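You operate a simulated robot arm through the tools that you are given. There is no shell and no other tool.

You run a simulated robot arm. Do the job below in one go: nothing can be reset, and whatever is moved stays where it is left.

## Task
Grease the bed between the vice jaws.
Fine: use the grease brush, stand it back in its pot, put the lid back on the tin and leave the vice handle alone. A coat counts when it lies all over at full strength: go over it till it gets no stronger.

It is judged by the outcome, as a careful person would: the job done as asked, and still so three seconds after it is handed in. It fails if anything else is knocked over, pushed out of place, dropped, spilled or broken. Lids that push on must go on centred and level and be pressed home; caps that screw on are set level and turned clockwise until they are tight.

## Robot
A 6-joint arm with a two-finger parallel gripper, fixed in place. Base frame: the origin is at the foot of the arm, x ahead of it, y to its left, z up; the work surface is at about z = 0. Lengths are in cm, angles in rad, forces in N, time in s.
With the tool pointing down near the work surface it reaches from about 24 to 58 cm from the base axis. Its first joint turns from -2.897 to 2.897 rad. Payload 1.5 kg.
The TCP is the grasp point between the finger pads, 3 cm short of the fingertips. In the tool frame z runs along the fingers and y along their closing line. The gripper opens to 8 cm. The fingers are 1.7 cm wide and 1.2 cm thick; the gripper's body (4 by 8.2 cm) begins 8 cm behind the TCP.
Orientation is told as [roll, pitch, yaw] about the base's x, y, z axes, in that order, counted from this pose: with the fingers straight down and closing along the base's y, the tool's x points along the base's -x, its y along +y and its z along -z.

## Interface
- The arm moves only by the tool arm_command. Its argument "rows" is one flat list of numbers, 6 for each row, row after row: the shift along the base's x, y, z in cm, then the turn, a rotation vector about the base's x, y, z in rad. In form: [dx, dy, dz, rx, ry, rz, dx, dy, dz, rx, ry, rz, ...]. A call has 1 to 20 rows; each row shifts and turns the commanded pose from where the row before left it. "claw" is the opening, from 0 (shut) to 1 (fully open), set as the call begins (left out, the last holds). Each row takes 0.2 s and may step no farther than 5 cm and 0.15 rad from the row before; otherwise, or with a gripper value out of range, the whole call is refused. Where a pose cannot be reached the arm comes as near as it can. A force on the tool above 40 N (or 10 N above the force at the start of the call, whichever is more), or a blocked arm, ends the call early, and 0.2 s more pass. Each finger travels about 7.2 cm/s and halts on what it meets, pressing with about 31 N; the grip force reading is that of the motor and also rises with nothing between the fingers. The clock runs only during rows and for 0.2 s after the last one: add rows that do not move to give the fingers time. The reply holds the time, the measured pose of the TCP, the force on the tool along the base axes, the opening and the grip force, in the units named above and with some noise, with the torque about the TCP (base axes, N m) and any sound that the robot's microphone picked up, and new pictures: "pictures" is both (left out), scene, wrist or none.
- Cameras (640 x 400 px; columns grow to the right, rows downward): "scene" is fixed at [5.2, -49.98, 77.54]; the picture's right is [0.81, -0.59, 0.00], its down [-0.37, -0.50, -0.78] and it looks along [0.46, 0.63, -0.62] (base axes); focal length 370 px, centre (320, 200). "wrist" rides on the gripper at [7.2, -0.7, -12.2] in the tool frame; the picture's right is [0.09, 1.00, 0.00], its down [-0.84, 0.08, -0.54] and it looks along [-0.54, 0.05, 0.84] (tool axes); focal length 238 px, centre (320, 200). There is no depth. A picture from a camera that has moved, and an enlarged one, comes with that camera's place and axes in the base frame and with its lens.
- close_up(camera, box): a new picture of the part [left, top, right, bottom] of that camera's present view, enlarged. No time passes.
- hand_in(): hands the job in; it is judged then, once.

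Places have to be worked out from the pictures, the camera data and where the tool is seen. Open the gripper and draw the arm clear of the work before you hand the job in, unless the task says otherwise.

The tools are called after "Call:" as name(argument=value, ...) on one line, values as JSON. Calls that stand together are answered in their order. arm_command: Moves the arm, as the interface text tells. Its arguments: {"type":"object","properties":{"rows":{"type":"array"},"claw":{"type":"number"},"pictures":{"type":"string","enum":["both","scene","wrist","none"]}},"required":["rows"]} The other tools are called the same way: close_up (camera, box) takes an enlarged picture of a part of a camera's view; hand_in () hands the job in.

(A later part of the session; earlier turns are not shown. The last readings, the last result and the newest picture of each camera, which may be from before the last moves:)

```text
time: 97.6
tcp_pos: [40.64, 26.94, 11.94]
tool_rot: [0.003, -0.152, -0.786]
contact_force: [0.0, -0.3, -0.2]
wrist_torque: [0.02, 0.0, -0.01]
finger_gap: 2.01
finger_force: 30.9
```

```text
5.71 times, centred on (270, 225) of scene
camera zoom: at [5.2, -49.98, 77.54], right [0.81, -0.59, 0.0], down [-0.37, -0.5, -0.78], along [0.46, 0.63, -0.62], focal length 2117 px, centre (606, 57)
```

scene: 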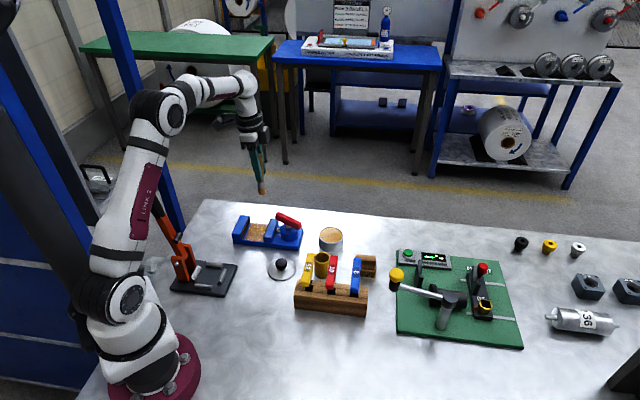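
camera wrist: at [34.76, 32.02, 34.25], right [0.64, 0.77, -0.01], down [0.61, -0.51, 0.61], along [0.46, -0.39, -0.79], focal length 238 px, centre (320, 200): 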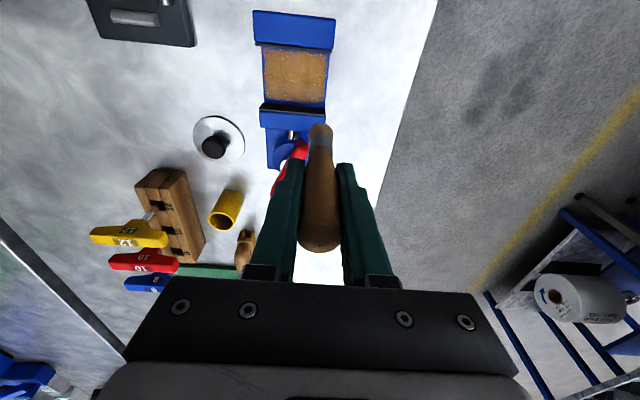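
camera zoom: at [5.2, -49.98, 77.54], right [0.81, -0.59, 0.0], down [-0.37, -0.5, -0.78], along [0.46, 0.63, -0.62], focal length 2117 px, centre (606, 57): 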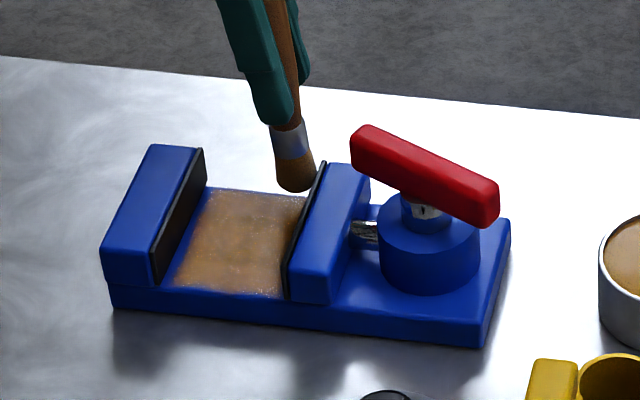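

The tip is about 1 cm from the moving jaw plate, which is slightly too close for a 1.1 cm radius. I'll shift 0.25 cm away from it and then feel down to the bed.

Call:
arm_command(rows=[-0.177, 0.177, 0, 0, 0, 0, 0, 0, -0.6, 0, 0, 0, 0, 0, -0.4, 0, 0, 0, 0, 0, 0, 0, 0, 0], pictures="none")

Call:
arm_command(rows=[0, 0, -0.1, 0, 0, 0, 0, 0, 0, 0, 0, 0], pictures="none")

Call:
arm_command(rows=[0, 0, -0.08, 0, 0, 0, 0, 0, 0, 0, 0, 0], pictures="none")

Call:
close_up(camera="wrist", box=[200, 20, 440, 200])

Call:
close_up(camera="scene", box=[220, 190, 320, 260])

```text
time: 98.6
tcp_pos: [40.59, 27.1, 11.05]
tool_rot: [0.004, -0.152, -0.785]
contact_force: [0.6, 1.2, -0.5]
wrist_torque: [-0.02, -0.01, -0.03]
finger_gap: 2.02
finger_force: 31.0
```

```text
time: 99.2
tcp_pos: [40.52, 27.14, 10.96]
tool_rot: [0.001, -0.151, -0.784]
contact_force: [-0.3, 0.0, 0.0]
wrist_torque: [-0.02, 0.05, -0.01]
finger_gap: 2.02
finger_force: 30.7
```

```text
time: 99.8
tcp_pos: [40.57, 27.12, 10.73]
tool_rot: [0.002, -0.153, -0.785]
contact_force: [-0.7, -0.6, -0.8]
wrist_torque: [-0.04, 0.02, -0.01]
finger_gap: 2.01
finger_force: 30.8
```

```text
2.22 times, centred on (320, 110) of wrist
camera zoom: at [33.65, 33.06, 21.74], right [0.64, 0.77, -0.01], down [0.58, -0.47, 0.66], along [0.5, -0.43, -0.75], focal length 530 px, centre (320, 400)
```

zoom: 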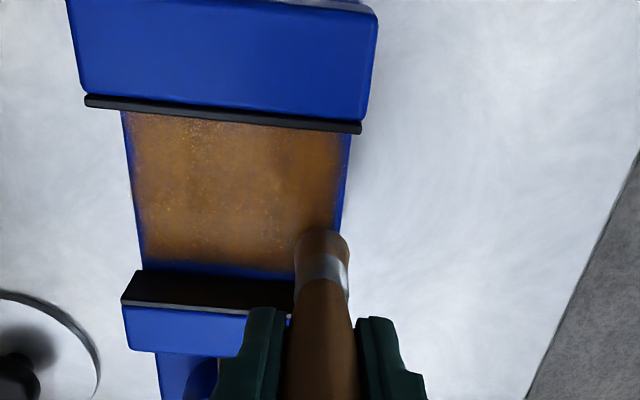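

```text
5.71 times, centred on (270, 225) of scene
camera zoom: at [5.2, -49.98, 77.54], right [0.81, -0.59, 0.0], down [-0.37, -0.5, -0.78], along [0.46, 0.63, -0.62], focal length 2117 px, centre (606, 57)
```

zoom: 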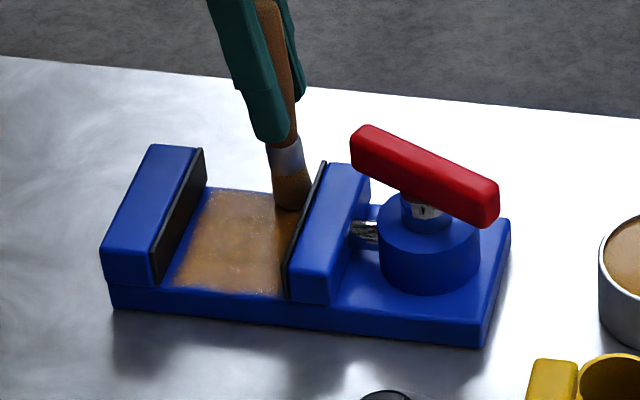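

No contact yet and the brush clears the jaw plate. I'll step down further.

Call:
arm_command(rows=[0, 0, -0.08, 0, 0, 0, 0, 0, 0, 0, 0, 0], pictures="none")

Call:
arm_command(rows=[0, 0, -0.08, 0, 0, 0, 0, 0, 0, 0, 0, 0], pictures="none")

Call:
arm_command(rows=[0, 0, -0.06, 0, 0, 0, 0, 0, 0, 0, 0, 0], pictures="none")

```text
time: 100.4
tcp_pos: [40.53, 27.14, 10.64]
tool_rot: [0.001, -0.151, -0.785]
contact_force: [0.2, -0.1, -0.2]
wrist_torque: [0.01, -0.02, -0.01]
finger_gap: 2.0
finger_force: 30.5
```

```text
time: 101.0
tcp_pos: [40.53, 27.21, 10.69]
tool_rot: [0.002, -0.151, -0.785]
contact_force: [0.1, 0.0, 0.3]
wrist_torque: [0.02, -0.03, -0.02]
finger_gap: 1.98
finger_force: 31.6
```

```text
time: 101.6
tcp_pos: [40.46, 27.2, 10.61]
tool_rot: [0.003, -0.15, -0.784]
contact_force: [0.5, -0.3, 5.7]
wrist_torque: [0.02, 0.05, -0.02]
finger_gap: 2.0
finger_force: 31.2
```

Contact is 5.7 N. I'll sweep along the moving jaw side to the near edge.

Call:
arm_command(rows=[-0.45, -0.45, 0, 0, 0, 0, -0.45, -0.45, -0.01, 0, 0, 0, -0.45, -0.45, 0, 0, 0, 0, -0.45, -0.45, 0, 0, 0, 0, -0.45, -0.45, 0, 0, 0, 0, -0.45, -0.45, 0, 0, 0, 0, -0.45, -0.45, 0, 0, 0, 0, -0.45, -0.45, 0, 0, 0, 0, -0.45, -0.45, 0, 0, 0, 0, -0.45, -0.45, 0, 0, 0, 0, -0.45, -0.45, 0, 0, 0, 0], pictures="none")

Call:
close_up(camera="wrist", box=[200, 20, 440, 200])

Call:
close_up(camera="scene", box=[220, 190, 320, 260])

```text
time: 104.0
tcp_pos: [35.54, 22.34, 10.57]
tool_rot: [0.002, -0.153, -0.786]
contact_force: [-0.1, -0.2, -1.2]
wrist_torque: [0.02, -0.01, 0.01]
finger_gap: 1.99
finger_force: 30.9
```

```text
2.22 times, centred on (320, 110) of wrist
camera zoom: at [28.69, 28.17, 21.58], right [0.64, 0.77, -0.01], down [0.58, -0.47, 0.66], along [0.5, -0.43, -0.75], focal length 530 px, centre (320, 400)
```

zoom: 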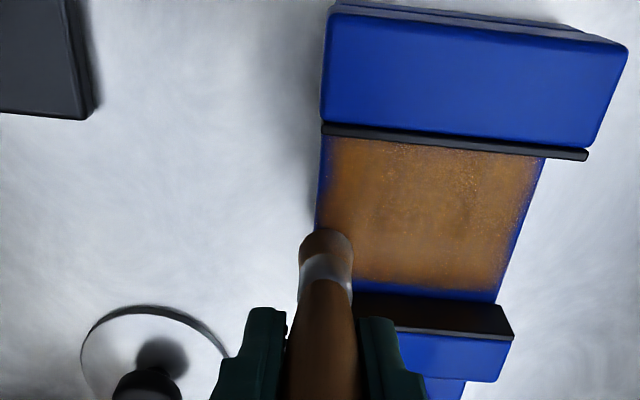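

```text
5.71 times, centred on (270, 225) of scene
camera zoom: at [5.2, -49.98, 77.54], right [0.81, -0.59, 0.0], down [-0.37, -0.5, -0.78], along [0.46, 0.63, -0.62], focal length 2117 px, centre (606, 57)
```

zoom: 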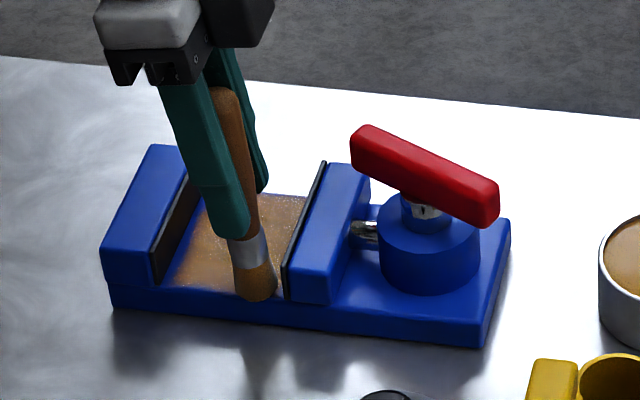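

I'm slightly past the near edge here. I'll step 0.7 cm inward, lower a touch, and sweep back.

Call:
arm_command(rows=[-0.1, 0.4, -0.02, 0, 0, 0, 0.05, 0.59, -0.02, 0, 0, 0, 0.45, 0.45, -0.01, 0, 0, 0, 0.45, 0.45, 0, 0, 0, 0, 0.45, 0.45, 0, 0, 0, 0, 0.45, 0.45, 0, 0, 0, 0], pictures="none")

Call:
arm_command(rows=[0.45, 0.45, 0, 0, 0, 0, 0.45, 0.45, 0, 0, 0, 0, 0.45, 0.45, 0, 0, 0, 0, 0.45, 0.45, 0, 0, 0, 0, 0.45, 0.45, 0, 0, 0, 0, 0.45, 0.45, 0, 0, 0, 0], pictures="none")

Call:
close_up(camera="wrist", box=[200, 20, 440, 200])

Call:
close_up(camera="scene", box=[220, 190, 320, 260])

```text
time: 105.4
tcp_pos: [37.39, 25.0, 10.62]
tool_rot: [0.003, -0.15, -0.787]
contact_force: [-1.2, -1.2, 5.1]
wrist_torque: [-0.04, 0.19, 0.01]
finger_gap: 2.02
finger_force: 31.5
```

```text
time: 106.8
tcp_pos: [40.22, 27.69, 10.38]
tool_rot: [0.003, -0.152, -0.785]
contact_force: [-4.9, -5.2, 19.1]
wrist_torque: [-0.39, 0.43, 0.0]
finger_gap: 2.02
finger_force: 31.3
```

```text
2.22 times, centred on (320, 110) of wrist
camera zoom: at [33.28, 33.63, 21.46], right [0.64, 0.77, -0.01], down [0.58, -0.47, 0.66], along [0.5, -0.43, -0.75], focal length 530 px, centre (320, 400)
```

zoom: 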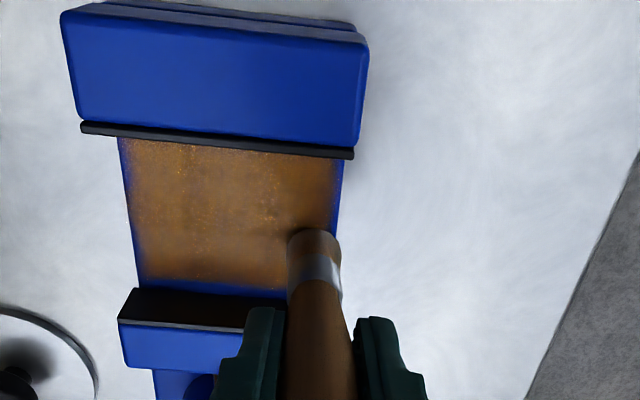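

```text
5.71 times, centred on (270, 225) of scene
camera zoom: at [5.2, -49.98, 77.54], right [0.81, -0.59, 0.0], down [-0.37, -0.5, -0.78], along [0.46, 0.63, -0.62], focal length 2117 px, centre (606, 57)
```

zoom: 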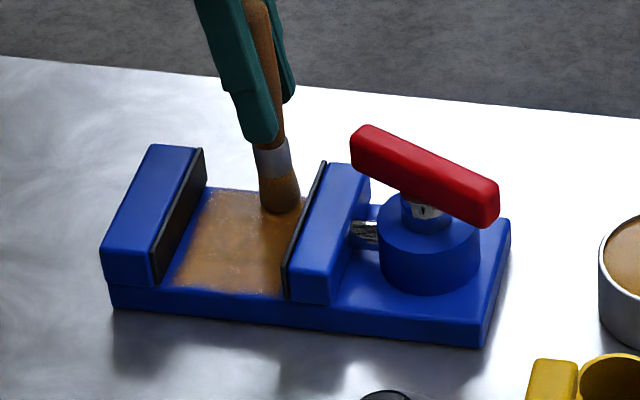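

Force climbed to 19 N, so I'll ease up 0.08 cm, step 0.7 cm inward and sweep back.

Call:
arm_command(rows=[-0.25, 0.25, 0.08, 0, 0, 0, -0.25, 0.25, 0, 0, 0, 0, -0.45, -0.45, 0, 0, 0, 0, -0.45, -0.45, 0, 0, 0, 0, -0.45, -0.45, 0, 0, 0, 0, -0.45, -0.45, 0, 0, 0, 0, -0.45, -0.45, 0, 0, 0, 0], pictures="none")

Call:
arm_command(rows=[-0.45, -0.45, 0, 0, 0, 0, -0.45, -0.45, 0, 0, 0, 0, -0.45, -0.45, 0, 0, 0, 0, -0.45, -0.45, 0, 0, 0, 0, -0.45, -0.45, 0, 0, 0, 0], pictures="none")

Call:
close_up(camera="wrist", box=[200, 20, 440, 200])

Call:
close_up(camera="scene", box=[220, 190, 320, 260])

```text
time: 108.4
tcp_pos: [37.37, 26.02, 10.75]
tool_rot: [0.004, -0.153, -0.785]
contact_force: [0.0, 0.3, -0.2]
wrist_torque: [0.01, 0.01, 0.01]
finger_gap: 1.97
finger_force: 31.1
```

```text
time: 109.6
tcp_pos: [35.08, 23.74, 10.68]
tool_rot: [0.005, -0.153, -0.786]
contact_force: [-0.3, -0.1, -0.6]
wrist_torque: [0.0, -0.02, -0.02]
finger_gap: 1.94
finger_force: 31.0
```

```text
2.22 times, centred on (320, 110) of wrist
camera zoom: at [28.25, 29.74, 21.56], right [0.64, 0.77, -0.01], down [0.58, -0.47, 0.66], along [0.5, -0.43, -0.75], focal length 530 px, centre (320, 400)
```

zoom: 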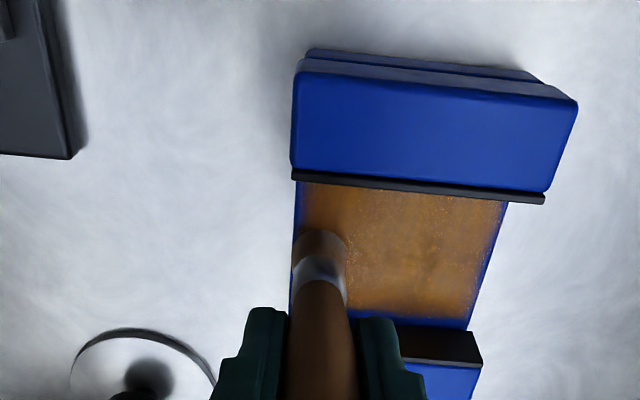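

```text
5.71 times, centred on (270, 225) of scene
camera zoom: at [5.2, -49.98, 77.54], right [0.81, -0.59, 0.0], down [-0.37, -0.5, -0.78], along [0.46, 0.63, -0.62], focal length 2117 px, centre (606, 57)
```

zoom: 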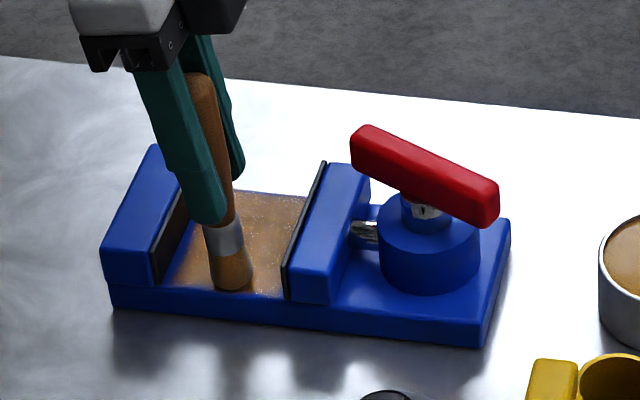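

Contact was lost on that line, so I'll lower 0.09 cm and repeat it in the other direction.

Call:
arm_command(rows=[-0.3, -0.3, -0.09, 0, 0, 0, 0.45, 0.45, 0, 0, 0, 0, 0.45, 0.45, 0, 0, 0, 0, 0.45, 0.45, 0, 0, 0, 0, 0.45, 0.45, 0, 0, 0, 0, 0.45, 0.45, 0, 0, 0, 0], pictures="none")

Call:
arm_command(rows=[0.45, 0.45, 0, 0, 0, 0, 0.45, 0.45, 0, 0, 0, 0, 0.45, 0.45, 0, 0, 0, 0, 0.45, 0.45, 0, 0, 0, 0, 0.45, 0.45, 0, 0, 0, 0, 0.25, 0.25, 0, 0, 0, 0], pictures="none")

Call:
close_up(camera="wrist", box=[200, 20, 440, 200])

Call:
close_up(camera="scene", box=[220, 190, 320, 260])

```text
time: 111.0
tcp_pos: [36.98, 25.69, 10.59]
tool_rot: [0.001, -0.152, -0.787]
contact_force: [0.3, -0.6, -0.7]
wrist_torque: [-0.01, 0.02, 0.03]
finger_gap: 1.99
finger_force: 31.2
```

```text
time: 112.4
tcp_pos: [39.44, 28.28, 10.58]
tool_rot: [0.0, -0.152, -0.786]
contact_force: [-0.4, 0.3, -0.4]
wrist_torque: [-0.01, 0.01, -0.03]
finger_gap: 2.0
finger_force: 30.9
```

```text
2.22 times, centred on (320, 110) of wrist
camera zoom: at [32.66, 34.18, 21.5], right [0.64, 0.77, -0.01], down [0.58, -0.47, 0.66], along [0.5, -0.43, -0.75], focal length 530 px, centre (320, 400)
```

zoom: 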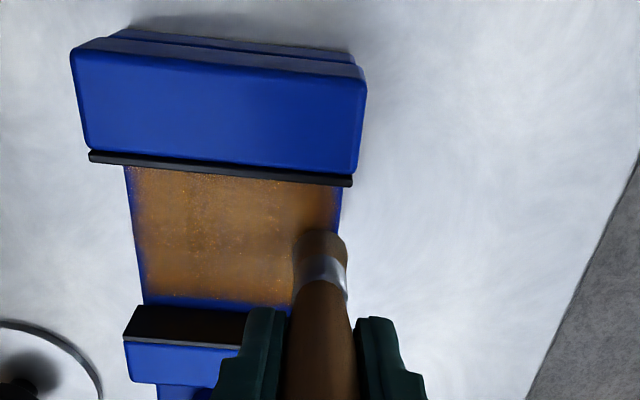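

```text
5.71 times, centred on (270, 225) of scene
camera zoom: at [5.2, -49.98, 77.54], right [0.81, -0.59, 0.0], down [-0.37, -0.5, -0.78], along [0.46, 0.63, -0.62], focal length 2117 px, centre (606, 57)
```

zoom: 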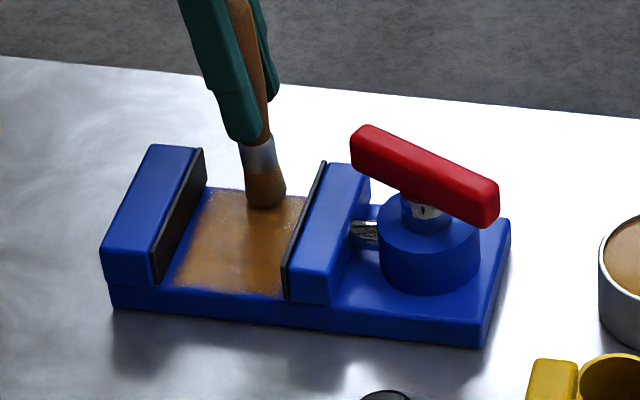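

No contact at this height. I'll step down until I feel the bed again.

Call:
arm_command(rows=[-0.3, -0.3, -0.06, 0, 0, 0, 0, 0, 0, 0, 0, 0], pictures="none")

Call:
arm_command(rows=[0, 0, -0.06, 0, 0, 0, 0, 0, 0, 0, 0, 0], pictures="none")

Call:
arm_command(rows=[0, 0, -0.06, 0, 0, 0, 0, 0, 0, 0, 0, 0], pictures="none")

```text
time: 113.0
tcp_pos: [39.17, 28.06, 10.5]
tool_rot: [0.002, -0.152, -0.784]
contact_force: [-0.5, 1.0, -0.9]
wrist_torque: [-0.01, -0.01, 0.0]
finger_gap: 2.0
finger_force: 30.8
```

```text
time: 113.6
tcp_pos: [39.2, 27.94, 10.47]
tool_rot: [0.003, -0.152, -0.784]
contact_force: [-1.1, 0.3, 6.8]
wrist_torque: [0.11, 0.11, 0.0]
finger_gap: 2.02
finger_force: 31.1
```

```text
time: 114.2
tcp_pos: [39.24, 27.93, 10.43]
tool_rot: [0.005, -0.153, -0.785]
contact_force: [1.1, -0.8, 19.1]
wrist_torque: [-0.03, -0.03, -0.03]
finger_gap: 1.98
finger_force: 31.0
```

Contact found at 7–19 N. I'll ease up slightly and sweep toward the near edge in two parts, checking the force.

Call:
arm_command(rows=[-0.4, -0.4, 0.04, 0, 0, 0, -0.45, -0.45, 0, 0, 0, 0, -0.45, -0.45, 0, 0, 0, 0, -0.45, -0.45, 0, 0, 0, 0, -0.45, -0.45, 0, 0, 0, 0], pictures="none")

Call:
arm_command(rows=[-0.45, -0.45, 0, 0, 0, 0, -0.45, -0.45, 0, 0, 0, 0, -0.45, -0.45, 0, 0, 0, 0, -0.45, -0.45, 0, 0, 0, 0, -0.3, -0.3, 0, 0, 0, 0], pictures="none")

Call:
close_up(camera="wrist", box=[200, 20, 440, 200])

Call:
close_up(camera="scene", box=[220, 190, 320, 260])

```text
time: 115.4
tcp_pos: [37.05, 25.51, 10.44]
tool_rot: [0.005, -0.151, -0.786]
contact_force: [2.3, 6.7, 17.5]
wrist_torque: [0.55, -0.18, -0.04]
finger_gap: 2.02
finger_force: 30.7
```

```text
time: 116.6
tcp_pos: [34.96, 23.65, 10.4]
tool_rot: [0.004, -0.152, -0.786]
contact_force: [5.0, 5.2, 21.5]
wrist_torque: [0.46, -0.39, 0.0]
finger_gap: 2.0
finger_force: 31.1
```

```text
2.22 times, centred on (320, 110) of wrist
camera zoom: at [27.99, 29.46, 21.38], right [0.64, 0.77, -0.01], down [0.58, -0.47, 0.66], along [0.5, -0.43, -0.75], focal length 530 px, centre (320, 400)
```

zoom: 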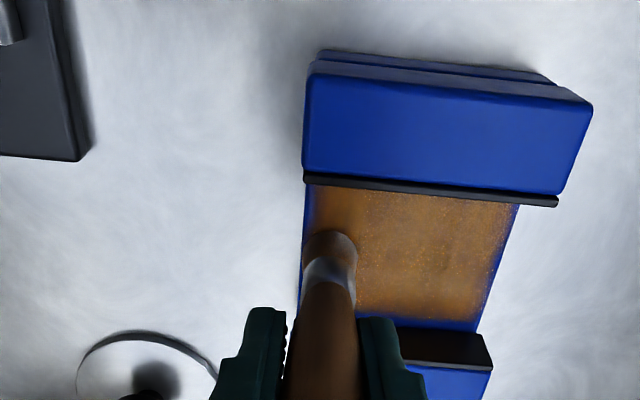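

```text
5.71 times, centred on (270, 225) of scene
camera zoom: at [5.2, -49.98, 77.54], right [0.81, -0.59, 0.0], down [-0.37, -0.5, -0.78], along [0.46, 0.63, -0.62], focal length 2117 px, centre (606, 57)
```

zoom: 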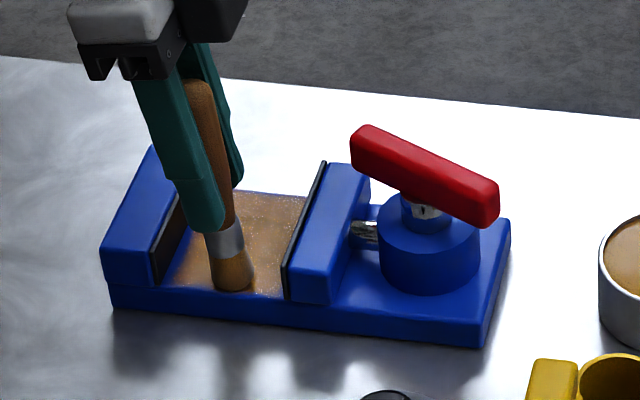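

Contact is now firm and steady (17–21 N) without slipping in this orientation. I'll ease up slightly, step 0.7 cm over and sweep back.

Call:
arm_command(rows=[-0.25, 0.25, 0.04, 0, 0, 0, -0.25, 0.25, 0, 0, 0, 0, 0.45, 0.45, 0, 0, 0, 0, 0.45, 0.45, 0, 0, 0, 0, 0.45, 0.45, 0, 0, 0, 0, 0.45, 0.45, 0, 0, 0, 0, 0.45, 0.45, 0, 0, 0, 0], pictures="none")

Call:
arm_command(rows=[0.45, 0.45, 0, 0, 0, 0, 0.45, 0.45, 0, 0, 0, 0, 0.45, 0.45, 0, 0, 0, 0, 0.45, 0.45, 0, 0, 0, 0, 0.4, 0.4, 0, 0, 0, 0], pictures="none")

Call:
close_up(camera="wrist", box=[200, 20, 440, 200])

Call:
close_up(camera="scene", box=[220, 190, 320, 260])

```text
time: 118.2
tcp_pos: [36.59, 26.38, 10.58]
tool_rot: [0.003, -0.152, -0.786]
contact_force: [0.1, -0.1, -0.8]
wrist_torque: [0.01, 0.01, 0.01]
finger_gap: 1.99
finger_force: 31.1
```

```text
time: 119.4
tcp_pos: [38.73, 28.53, 10.42]
tool_rot: [0.001, -0.153, -0.785]
contact_force: [0.4, 0.0, -1.5]
wrist_torque: [0.01, -0.01, -0.03]
finger_gap: 1.99
finger_force: 31.4
```

```text
2.22 times, centred on (320, 110) of wrist
camera zoom: at [31.88, 34.38, 21.38], right [0.64, 0.77, -0.01], down [0.58, -0.47, 0.66], along [0.5, -0.43, -0.75], focal length 530 px, centre (320, 400)
```

zoom: 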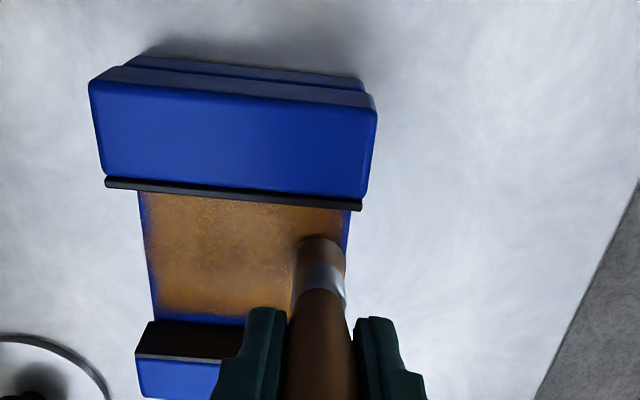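

```text
5.71 times, centred on (270, 225) of scene
camera zoom: at [5.2, -49.98, 77.54], right [0.81, -0.59, 0.0], down [-0.37, -0.5, -0.78], along [0.46, 0.63, -0.62], focal length 2117 px, centre (606, 57)
```

zoom: 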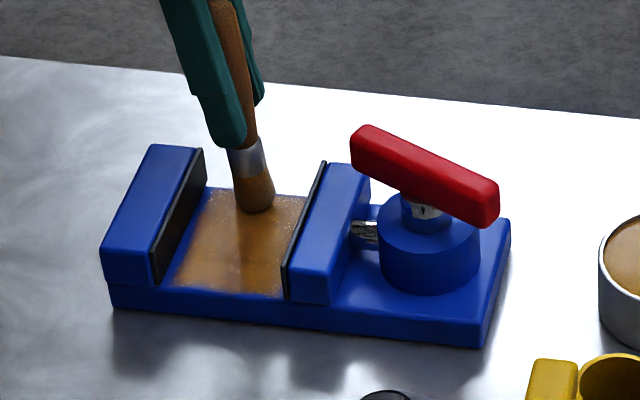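

Contact was lost after easing up, so I'll lower 0.1 cm and repeat this line toward the near edge.

Call:
arm_command(rows=[0, 0, -0.06, 0, 0, 0, -0.3, -0.3, -0.04, 0, 0, 0, -0.45, -0.45, 0, 0, 0, 0, -0.45, -0.45, 0, 0, 0, 0, -0.45, -0.45, 0, 0, 0, 0], pictures="none")

Call:
arm_command(rows=[-0.45, -0.45, 0, 0, 0, 0, -0.45, -0.45, 0, 0, 0, 0, -0.45, -0.45, 0, 0, 0, 0], pictures="none")

Call:
arm_command(rows=[-0.45, -0.45, 0, 0, 0, 0, -0.45, -0.45, 0, 0, 0, 0, -0.45, -0.45, 0, 0, 0, 0], pictures="none")

Call:
close_up(camera="wrist", box=[200, 20, 440, 200])

Call:
close_up(camera="scene", box=[220, 190, 320, 260])

```text
time: 120.6
tcp_pos: [37.09, 26.86, 10.31]
tool_rot: [0.004, -0.152, -0.785]
contact_force: [1.3, -0.2, 6.9]
wrist_torque: [0.0, -0.16, -0.01]
finger_gap: 2.01
finger_force: 30.9
```

```text
time: 121.4
tcp_pos: [35.92, 25.55, 10.31]
tool_rot: [0.001, -0.152, -0.786]
contact_force: [-0.3, 0.4, 0.1]
wrist_torque: [-0.01, 0.0, 0.01]
finger_gap: 2.0
finger_force: 30.9
```

```text
time: 122.2
tcp_pos: [34.45, 24.14, 10.39]
tool_rot: [0.002, -0.151, -0.787]
contact_force: [-0.5, 0.0, -0.7]
wrist_torque: [0.0, -0.01, -0.01]
finger_gap: 1.98
finger_force: 30.8
```

```text
2.22 times, centred on (320, 110) of wrist
camera zoom: at [27.64, 30.06, 21.37], right [0.64, 0.77, -0.01], down [0.58, -0.47, 0.66], along [0.5, -0.43, -0.75], focal length 530 px, centre (320, 400)
```

zoom: 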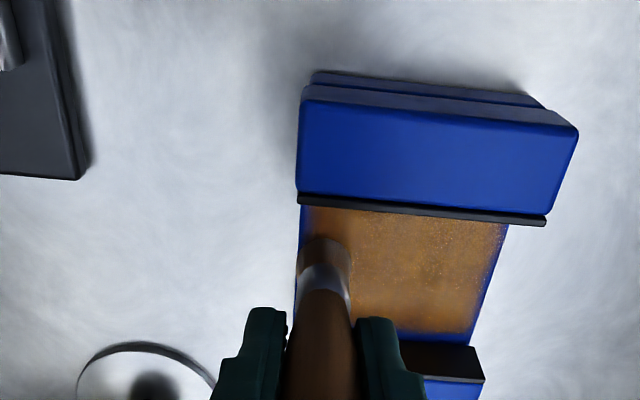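

```text
5.71 times, centred on (270, 225) of scene
camera zoom: at [5.2, -49.98, 77.54], right [0.81, -0.59, 0.0], down [-0.37, -0.5, -0.78], along [0.46, 0.63, -0.62], focal length 2117 px, centre (606, 57)
```

zoom: 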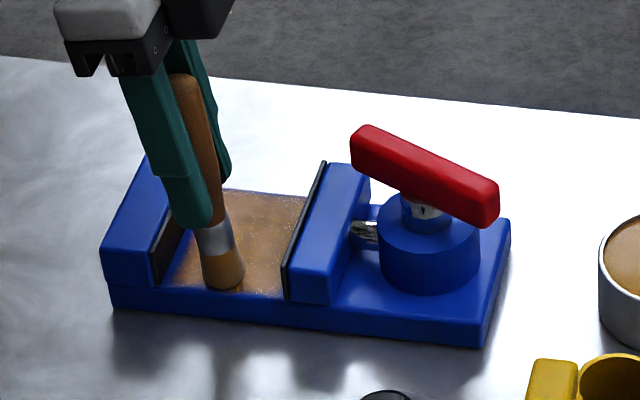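

I'll lower again and use a slight downward ramp over the return sweep, with a step toward the fixed jaw.

Call:
arm_command(rows=[0, 0, -0.06, 0, 0, 0, 0.2, 0.2, -0.03, 0, 0, 0, 0, 0, 0, 0, 0, 0], pictures="none")

Call:
arm_command(rows=[0.45, 0.45, -0.01, 0, 0, 0, 0.45, 0.45, -0.01, 0, 0, 0, 0.45, 0.45, -0.01, 0, 0, 0], pictures="none")

Call:
arm_command(rows=[0.45, 0.45, -0.01, 0, 0, 0, 0.45, 0.45, -0.01, 0, 0, 0, 0.45, 0.45, -0.01, 0, 0, 0], pictures="none")

Call:
arm_command(rows=[0.45, 0.45, -0.01, 0, 0, 0, 0.45, 0.45, -0.01, 0, 0, 0, 0.45, 0.45, -0.01, 0, 0, 0], pictures="none")

Call:
close_up(camera="wrist", box=[200, 20, 440, 200])

Call:
close_up(camera="scene", box=[220, 190, 320, 260])

```text
time: 123.0
tcp_pos: [34.7, 24.34, 10.21]
tool_rot: [0.004, -0.152, -0.785]
contact_force: [-0.1, 0.6, 4.4]
wrist_torque: [-0.01, 0.02, 0.0]
finger_gap: 2.0
finger_force: 31.0
```

```text
time: 123.8
tcp_pos: [36.12, 25.75, 10.21]
tool_rot: [0.002, -0.151, -0.785]
contact_force: [-5.9, -4.6, 22.4]
wrist_torque: [-0.44, 0.46, 0.0]
finger_gap: 1.99
finger_force: 30.8
```

```text
time: 124.6
tcp_pos: [37.36, 27.09, 10.22]
tool_rot: [0.003, -0.152, -0.786]
contact_force: [-5.4, -7.0, 23.9]
wrist_torque: [-0.53, 0.4, 0.01]
finger_gap: 2.01
finger_force: 30.7
```

```text
time: 125.4
tcp_pos: [38.57, 28.34, 10.15]
tool_rot: [0.001, -0.152, -0.785]
contact_force: [-3.9, -4.2, 16.4]
wrist_torque: [-0.37, 0.29, 0.01]
finger_gap: 1.99
finger_force: 31.4
```

```text
2.22 times, centred on (320, 110) of wrist
camera zoom: at [31.78, 34.32, 21.13], right [0.64, 0.77, -0.01], down [0.58, -0.47, 0.66], along [0.5, -0.43, -0.75], focal length 530 px, centre (320, 400)
```

zoom: 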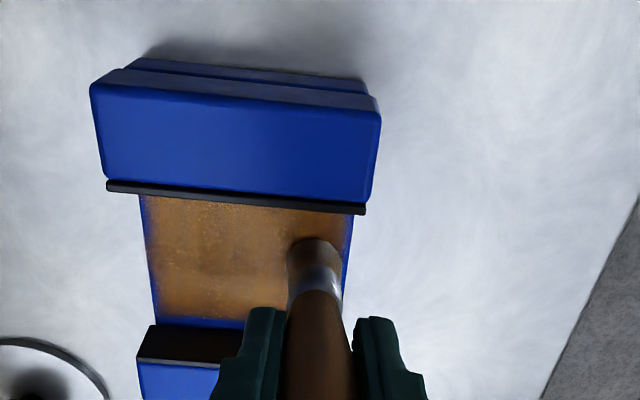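

```text
5.71 times, centred on (270, 225) of scene
camera zoom: at [5.2, -49.98, 77.54], right [0.81, -0.59, 0.0], down [-0.37, -0.5, -0.78], along [0.46, 0.63, -0.62], focal length 2117 px, centre (606, 57)
```

zoom: 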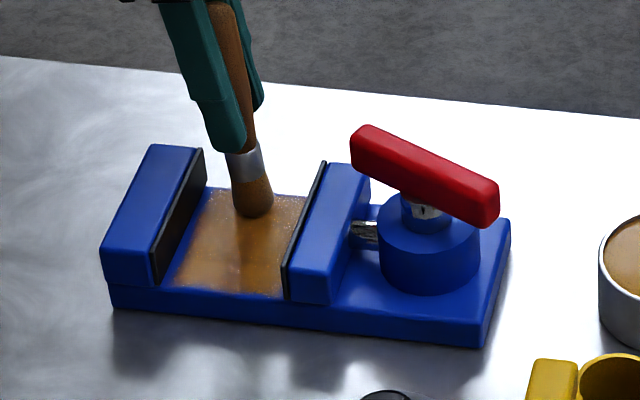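

Solid contact on that sweep. I'll continue with the next line toward the fixed jaw.

Call:
arm_command(rows=[-0.25, 0.25, 0.02, 0, 0, 0, -0.25, 0.25, 0, 0, 0, 0, -0.45, -0.45, 0, 0, 0, 0, -0.45, -0.45, -0.01, 0, 0, 0, -0.45, -0.45, 0, 0, 0, 0], pictures="none")

Call:
arm_command(rows=[-0.45, -0.45, -0.01, 0, 0, 0, -0.45, -0.45, -0.01, 0, 0, 0, -0.45, -0.45, -0.01, 0, 0, 0], pictures="none")

Call:
arm_command(rows=[-0.45, -0.45, -0.01, 0, 0, 0, -0.45, -0.45, -0.01, 0, 0, 0, -0.45, -0.45, -0.01, 0, 0, 0, -0.2, -0.2, 0, 0, 0, 0], pictures="none")

Call:
close_up(camera="wrist", box=[200, 20, 440, 200])

Call:
close_up(camera="scene", box=[220, 190, 320, 260])

```text
time: 126.6
tcp_pos: [37.0, 27.64, 10.08]
tool_rot: [0.003, -0.153, -0.784]
contact_force: [-0.1, 1.8, 4.7]
wrist_torque: [0.16, -0.02, 0.01]
finger_gap: 2.0
finger_force: 30.3
```

```text
time: 127.4
tcp_pos: [35.59, 26.21, 10.06]
tool_rot: [0.003, -0.15, -0.786]
contact_force: [1.3, 1.6, 8.1]
wrist_torque: [0.16, -0.13, 0.01]
finger_gap: 1.97
finger_force: 31.2
```

```text
time: 128.4
tcp_pos: [34.01, 24.55, 10.05]
tool_rot: [0.0, -0.152, -0.785]
contact_force: [2.5, 0.4, 7.1]
wrist_torque: [0.05, -0.2, 0.02]
finger_gap: 1.96
finger_force: 31.0
```

```text
2.22 times, centred on (320, 110) of wrist
camera zoom: at [27.08, 30.62, 21.03], right [0.64, 0.77, -0.01], down [0.58, -0.47, 0.66], along [0.5, -0.43, -0.75], focal length 530 px, centre (320, 400)
```

zoom: 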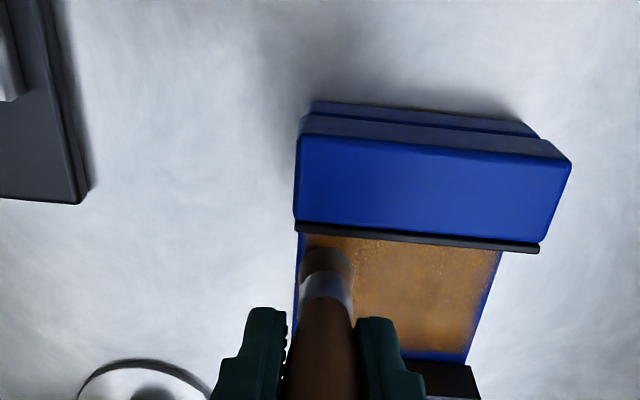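

```text
5.71 times, centred on (270, 225) of scene
camera zoom: at [5.2, -49.98, 77.54], right [0.81, -0.59, 0.0], down [-0.37, -0.5, -0.78], along [0.46, 0.63, -0.62], focal length 2117 px, centre (606, 57)
```

zoom: 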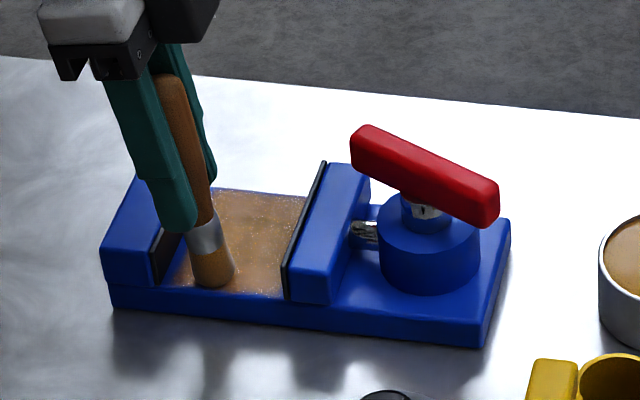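

Steady 5–8 N contact along that line. Next line, closer to the fixed jaw.

Call:
arm_command(rows=[-0.25, 0.25, -0.01, 0, 0, 0, -0.25, 0.25, 0, 0, 0, 0, 0.45, 0.45, -0.01, 0, 0, 0, 0.45, 0.45, -0.01, 0, 0, 0, 0.45, 0.45, -0.01, 0, 0, 0], pictures="none")

Call:
arm_command(rows=[0.45, 0.45, -0.01, 0, 0, 0, 0.45, 0.45, -0.01, 0, 0, 0, 0.45, 0.45, -0.01, 0, 0, 0], pictures="none")

Call:
arm_command(rows=[0.45, 0.45, -0.01, 0, 0, 0, 0.45, 0.45, -0.01, 0, 0, 0, 0.45, 0.45, 0, 0, 0, 0, 0.2, 0.2, 0, 0, 0, 0], pictures="none")

Call:
close_up(camera="wrist", box=[200, 20, 440, 200])

Call:
close_up(camera="scene", box=[220, 190, 320, 260])

```text
time: 129.6
tcp_pos: [34.91, 26.53, 10.13]
tool_rot: [0.002, -0.149, -0.787]
contact_force: [-0.2, -0.3, -0.7]
wrist_torque: [0.02, -0.04, 0.01]
finger_gap: 1.97
finger_force: 31.1
```

```text
time: 130.4
tcp_pos: [36.17, 27.84, 9.86]
tool_rot: [0.003, -0.152, -0.785]
contact_force: [-7.3, -6.0, 23.8]
wrist_torque: [-0.44, 0.47, 0.01]
finger_gap: 1.99
finger_force: 31.5
```

```text
time: 131.4
tcp_pos: [37.57, 29.52, 9.96]
tool_rot: [0.002, -0.152, -0.785]
contact_force: [-0.7, -1.4, 1.0]
wrist_torque: [-0.03, 0.04, -0.01]
finger_gap: 1.97
finger_force: 31.5
```

```text
2.22 times, centred on (320, 110) of wrist
camera zoom: at [30.83, 35.34, 20.89], right [0.64, 0.77, -0.01], down [0.58, -0.47, 0.66], along [0.5, -0.43, -0.75], focal length 530 px, centre (320, 400)
```

zoom: 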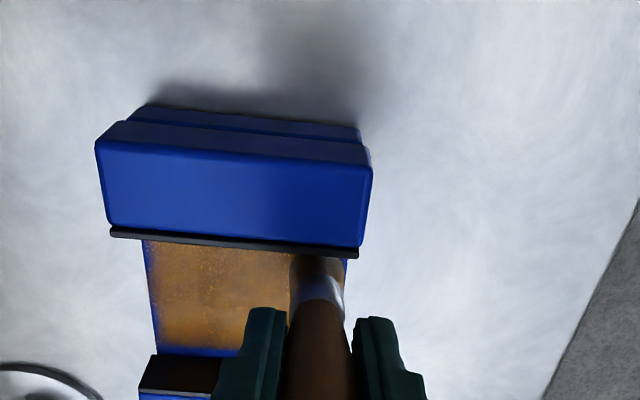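

```text
5.71 times, centred on (270, 225) of scene
camera zoom: at [5.2, -49.98, 77.54], right [0.81, -0.59, 0.0], down [-0.37, -0.5, -0.78], along [0.46, 0.63, -0.62], focal length 2117 px, centre (606, 57)
```

zoom: 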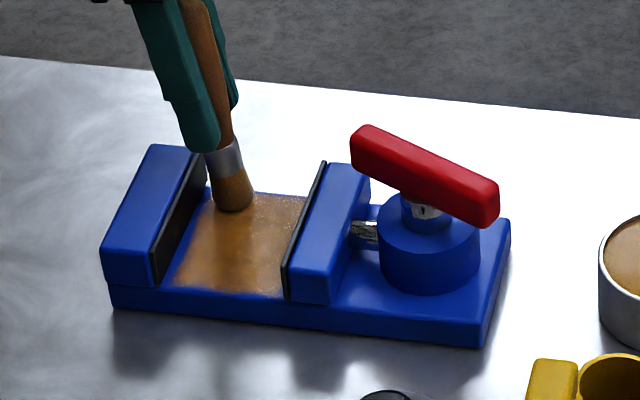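

The brush is now right beside the fixed jaw plate. I'll go back over this same line, since contact was light at its start.

Call:
arm_command(rows=[0, 0, -0.04, 0, 0, 0, -0.4, -0.4, -0.02, 0, 0, 0, -0.45, -0.45, 0, 0, 0, 0, -0.45, -0.45, -0.01, 0, 0, 0], pictures="none")

Call:
arm_command(rows=[-0.45, -0.45, -0.01, 0, 0, 0, -0.45, -0.45, -0.01, 0, 0, 0, -0.45, -0.45, -0.01, 0, 0, 0], pictures="none")

Call:
arm_command(rows=[-0.45, -0.45, -0.01, 0, 0, 0, -0.45, -0.45, -0.01, 0, 0, 0, -0.45, -0.45, -0.01, 0, 0, 0, -0.3, -0.3, 0, 0, 0, 0], pictures="none")

Call:
close_up(camera="wrist", box=[200, 20, 440, 200])

Call:
close_up(camera="scene", box=[220, 190, 320, 260])

```text
time: 132.4
tcp_pos: [36.44, 28.06, 9.88]
tool_rot: [0.004, -0.151, -0.786]
contact_force: [-0.3, 0.8, 2.4]
wrist_torque: [0.08, -0.01, -0.04]
finger_gap: 1.98
finger_force: 31.2
```

```text
time: 133.2
tcp_pos: [35.14, 26.83, 9.93]
tool_rot: [0.002, -0.153, -0.785]
contact_force: [0.6, 0.1, 1.3]
wrist_torque: [0.1, -0.05, 0.01]
finger_gap: 1.99
finger_force: 30.5
```

```text
time: 134.2
tcp_pos: [33.52, 25.01, 9.88]
tool_rot: [0.003, -0.151, -0.786]
contact_force: [3.3, 2.7, 8.0]
wrist_torque: [0.2, -0.24, 0.02]
finger_gap: 2.01
finger_force: 31.0
```

```text
2.22 times, centred on (320, 110) of wrist
camera zoom: at [26.65, 30.94, 20.85], right [0.64, 0.77, -0.01], down [0.58, -0.47, 0.66], along [0.5, -0.43, -0.75], focal length 530 px, centre (320, 400)
```

zoom: 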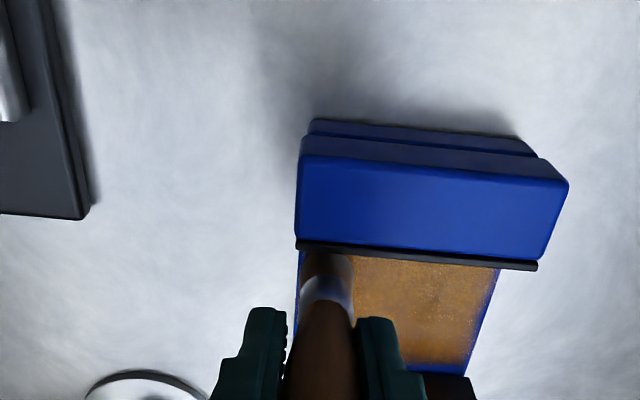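

```text
5.71 times, centred on (270, 225) of scene
camera zoom: at [5.2, -49.98, 77.54], right [0.81, -0.59, 0.0], down [-0.37, -0.5, -0.78], along [0.46, 0.63, -0.62], focal length 2117 px, centre (606, 57)
```

zoom: 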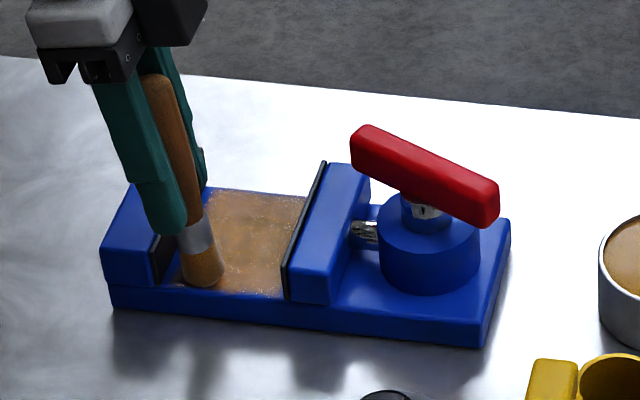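

The whole third pass is done. I'll lift well clear and compare the bed with the earlier close-up.

Call:
arm_command(rows=[0, 0, 1, 0, 0, 0, 0, 0, 2, 0, 0, 0, 0, 0, 3, 0, 0, 0, 0, 0, 4, 0, 0, 0, 1, 0.5, 2.5, 0, 0, 0, 1, 0.5, 0, 0, 0, 0, 1, 0, 0, 0, 0, 0, 0, 0, 0, 0, 0, 0], pictures="none")

Call:
close_up(camera="scene", box=[230, 205, 300, 250])

Call:
close_up(camera="wrist", box=[240, 10, 400, 130])

Call:
close_up(camera="scene", box=[210, 110, 310, 220])

```text
time: 136.0
tcp_pos: [36.54, 25.94, 22.41]
tool_rot: [0.002, -0.152, -0.786]
contact_force: [0.3, -0.6, -0.1]
wrist_torque: [0.0, -0.01, -0.01]
finger_gap: 1.98
finger_force: 30.9
```

```text
8.89 times, centred on (265, 228) of scene
camera zoom: at [5.2, -49.98, 77.54], right [0.81, -0.59, 0.0], down [-0.37, -0.5, -0.78], along [0.46, 0.63, -0.62], focal length 3293 px, centre (809, -44)
```

zoom: 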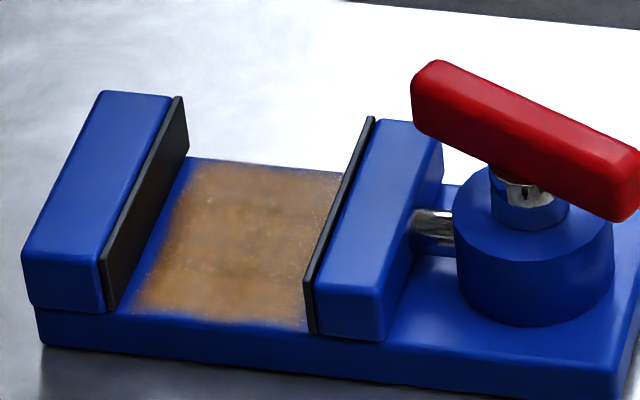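

```text
3.33 times, centred on (320, 70) of wrist
camera zoom: at [29.6, 31.98, 33.29], right [0.64, 0.77, -0.01], down [0.58, -0.47, 0.66], along [0.5, -0.43, -0.75], focal length 794 px, centre (320, 633)
```

zoom: 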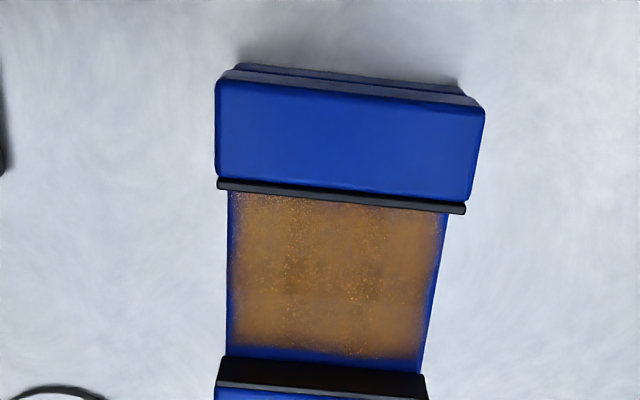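

```text
3.64 times, centred on (260, 165) of scene
camera zoom: at [5.2, -49.98, 77.54], right [0.81, -0.59, 0.0], down [-0.37, -0.5, -0.78], along [0.46, 0.63, -0.62], focal length 1347 px, centre (538, 327)
```

zoom: 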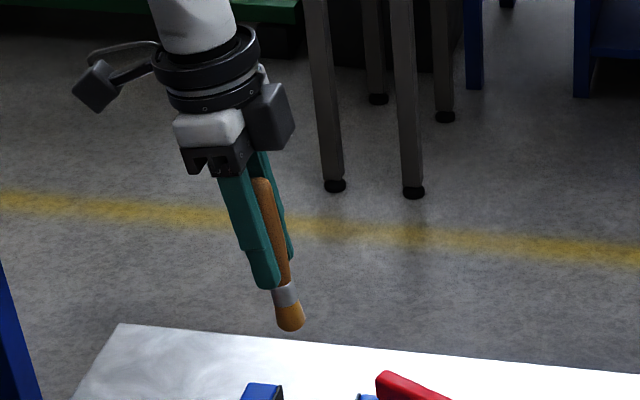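

The bed looks the same as before this pass, which suggests the coat is at full strength. I'll zoom in tighter to check for any thin spots.

Call:
close_up(camera="scene", box=[243, 220, 271, 243])

Call:
close_up(camera="wrist", box=[290, 60, 360, 120])

```text
16.00 times, centred on (257, 232) of scene
camera zoom: at [5.2, -49.98, 77.54], right [0.81, -0.59, 0.0], down [-0.37, -0.5, -0.78], along [0.46, 0.63, -0.62], focal length 5927 px, centre (1328, -304)
```

zoom: 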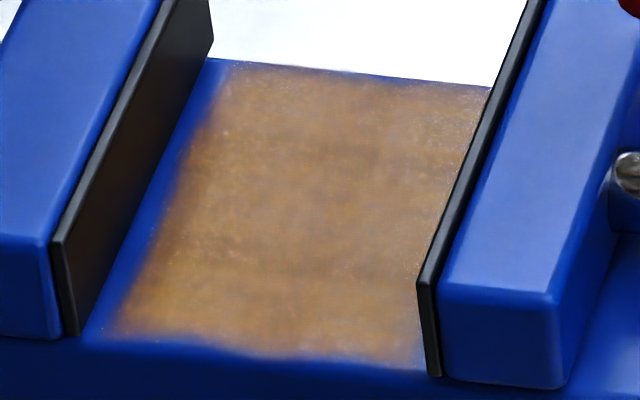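

```text
6.67 times, centred on (325, 90) of wrist
camera zoom: at [29.6, 31.98, 33.29], right [0.64, 0.77, -0.01], down [0.58, -0.47, 0.66], along [0.5, -0.43, -0.75], focal length 1589 px, centre (287, 933)
```

zoom: 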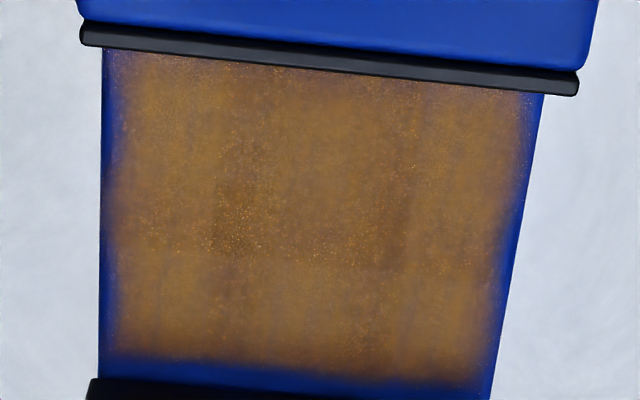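

The coat looks nearly uniform, with only slight tone differences. To be sure it's at full strength I'll do another full pass with a fresh load, first straightening the brush (about 2.6° lean) and then moving to the tin.

Call:
arm_command(rows=[0, 0, 0, 0.032, 0.032, 0, 2.306, -2.233, 0, 0, 0, 0, 2.306, -2.233, 0, 0, 0, 0, 2.306, -2.233, 0, 0, 0, 0, 2.306, -2.233, 0, 0, 0, 0, 2.306, -2.233, 0, 0, 0, 0, 2.306, -2.233, 0, 0, 0, 0, 2.304, -2.233, 0, 0, 0, 0, 0, 0, -2, 0, 0, 0, 0, 0, -2.5, 0, 0, 0, 0, 0, -2.5, 0, 0, 0, 0, 0, -2, 0, 0, 0, 0, 0, 0, 0, 0, 0], pictures="both")

Call:
close_up(camera="scene", box=[290, 180, 370, 260])

Call:
close_up(camera="wrist", box=[240, 60, 400, 200])

```text
time: 138.8
tcp_pos: [52.61, 10.52, 13.28]
tool_rot: [0.002, -0.108, -0.785]
contact_force: [-1.4, 0.0, 0.4]
wrist_torque: [0.0, -0.01, -0.02]
finger_gap: 1.98
finger_force: 31.4
camera wrist: at [46.18, 16.1, 24.74], right [0.64, 0.77, -0.01], down [0.6, -0.49, 0.63], along [0.48, -0.41, -0.78], focal length 238 px, centre (320, 200)
```

scene: 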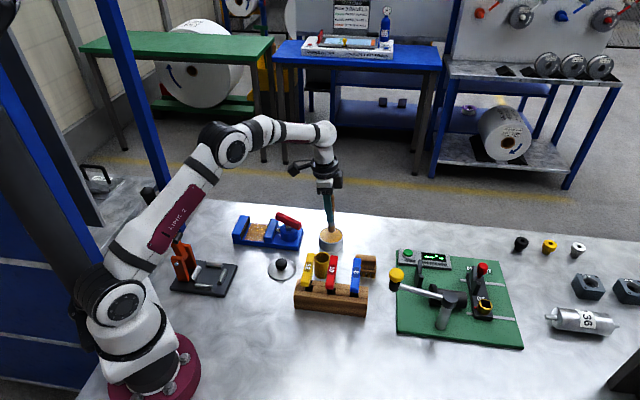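
wrist: 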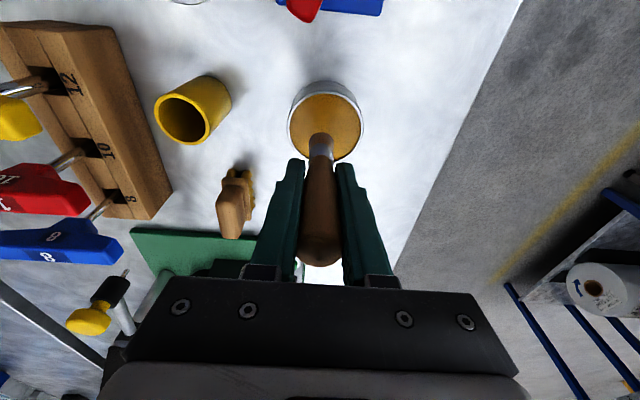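

```text
5.00 times, centred on (330, 220) of scene
camera zoom: at [5.2, -49.98, 77.54], right [0.81, -0.59, 0.0], down [-0.37, -0.5, -0.78], along [0.46, 0.63, -0.62], focal length 1852 px, centre (270, 100)
```

zoom: 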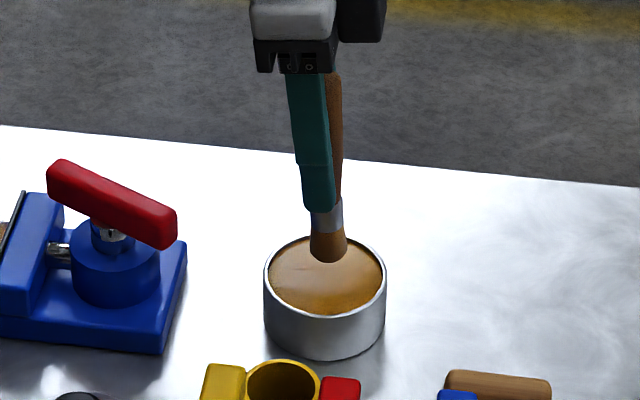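

```text
2.86 times, centred on (320, 130) of wrist
camera zoom: at [46.18, 16.1, 24.74], right [0.64, 0.77, -0.01], down [0.6, -0.49, 0.63], along [0.48, -0.41, -0.78], focal length 681 px, centre (320, 400)
```

zoom: 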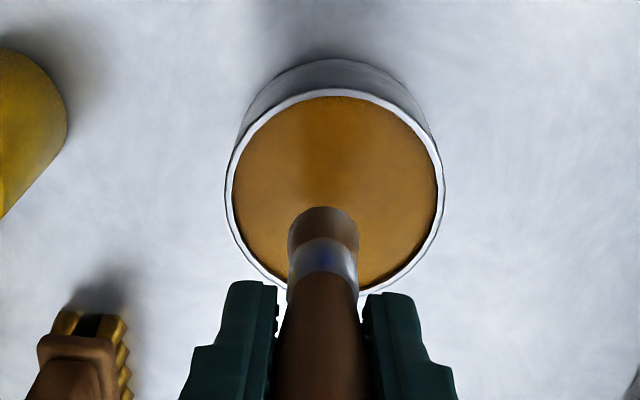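

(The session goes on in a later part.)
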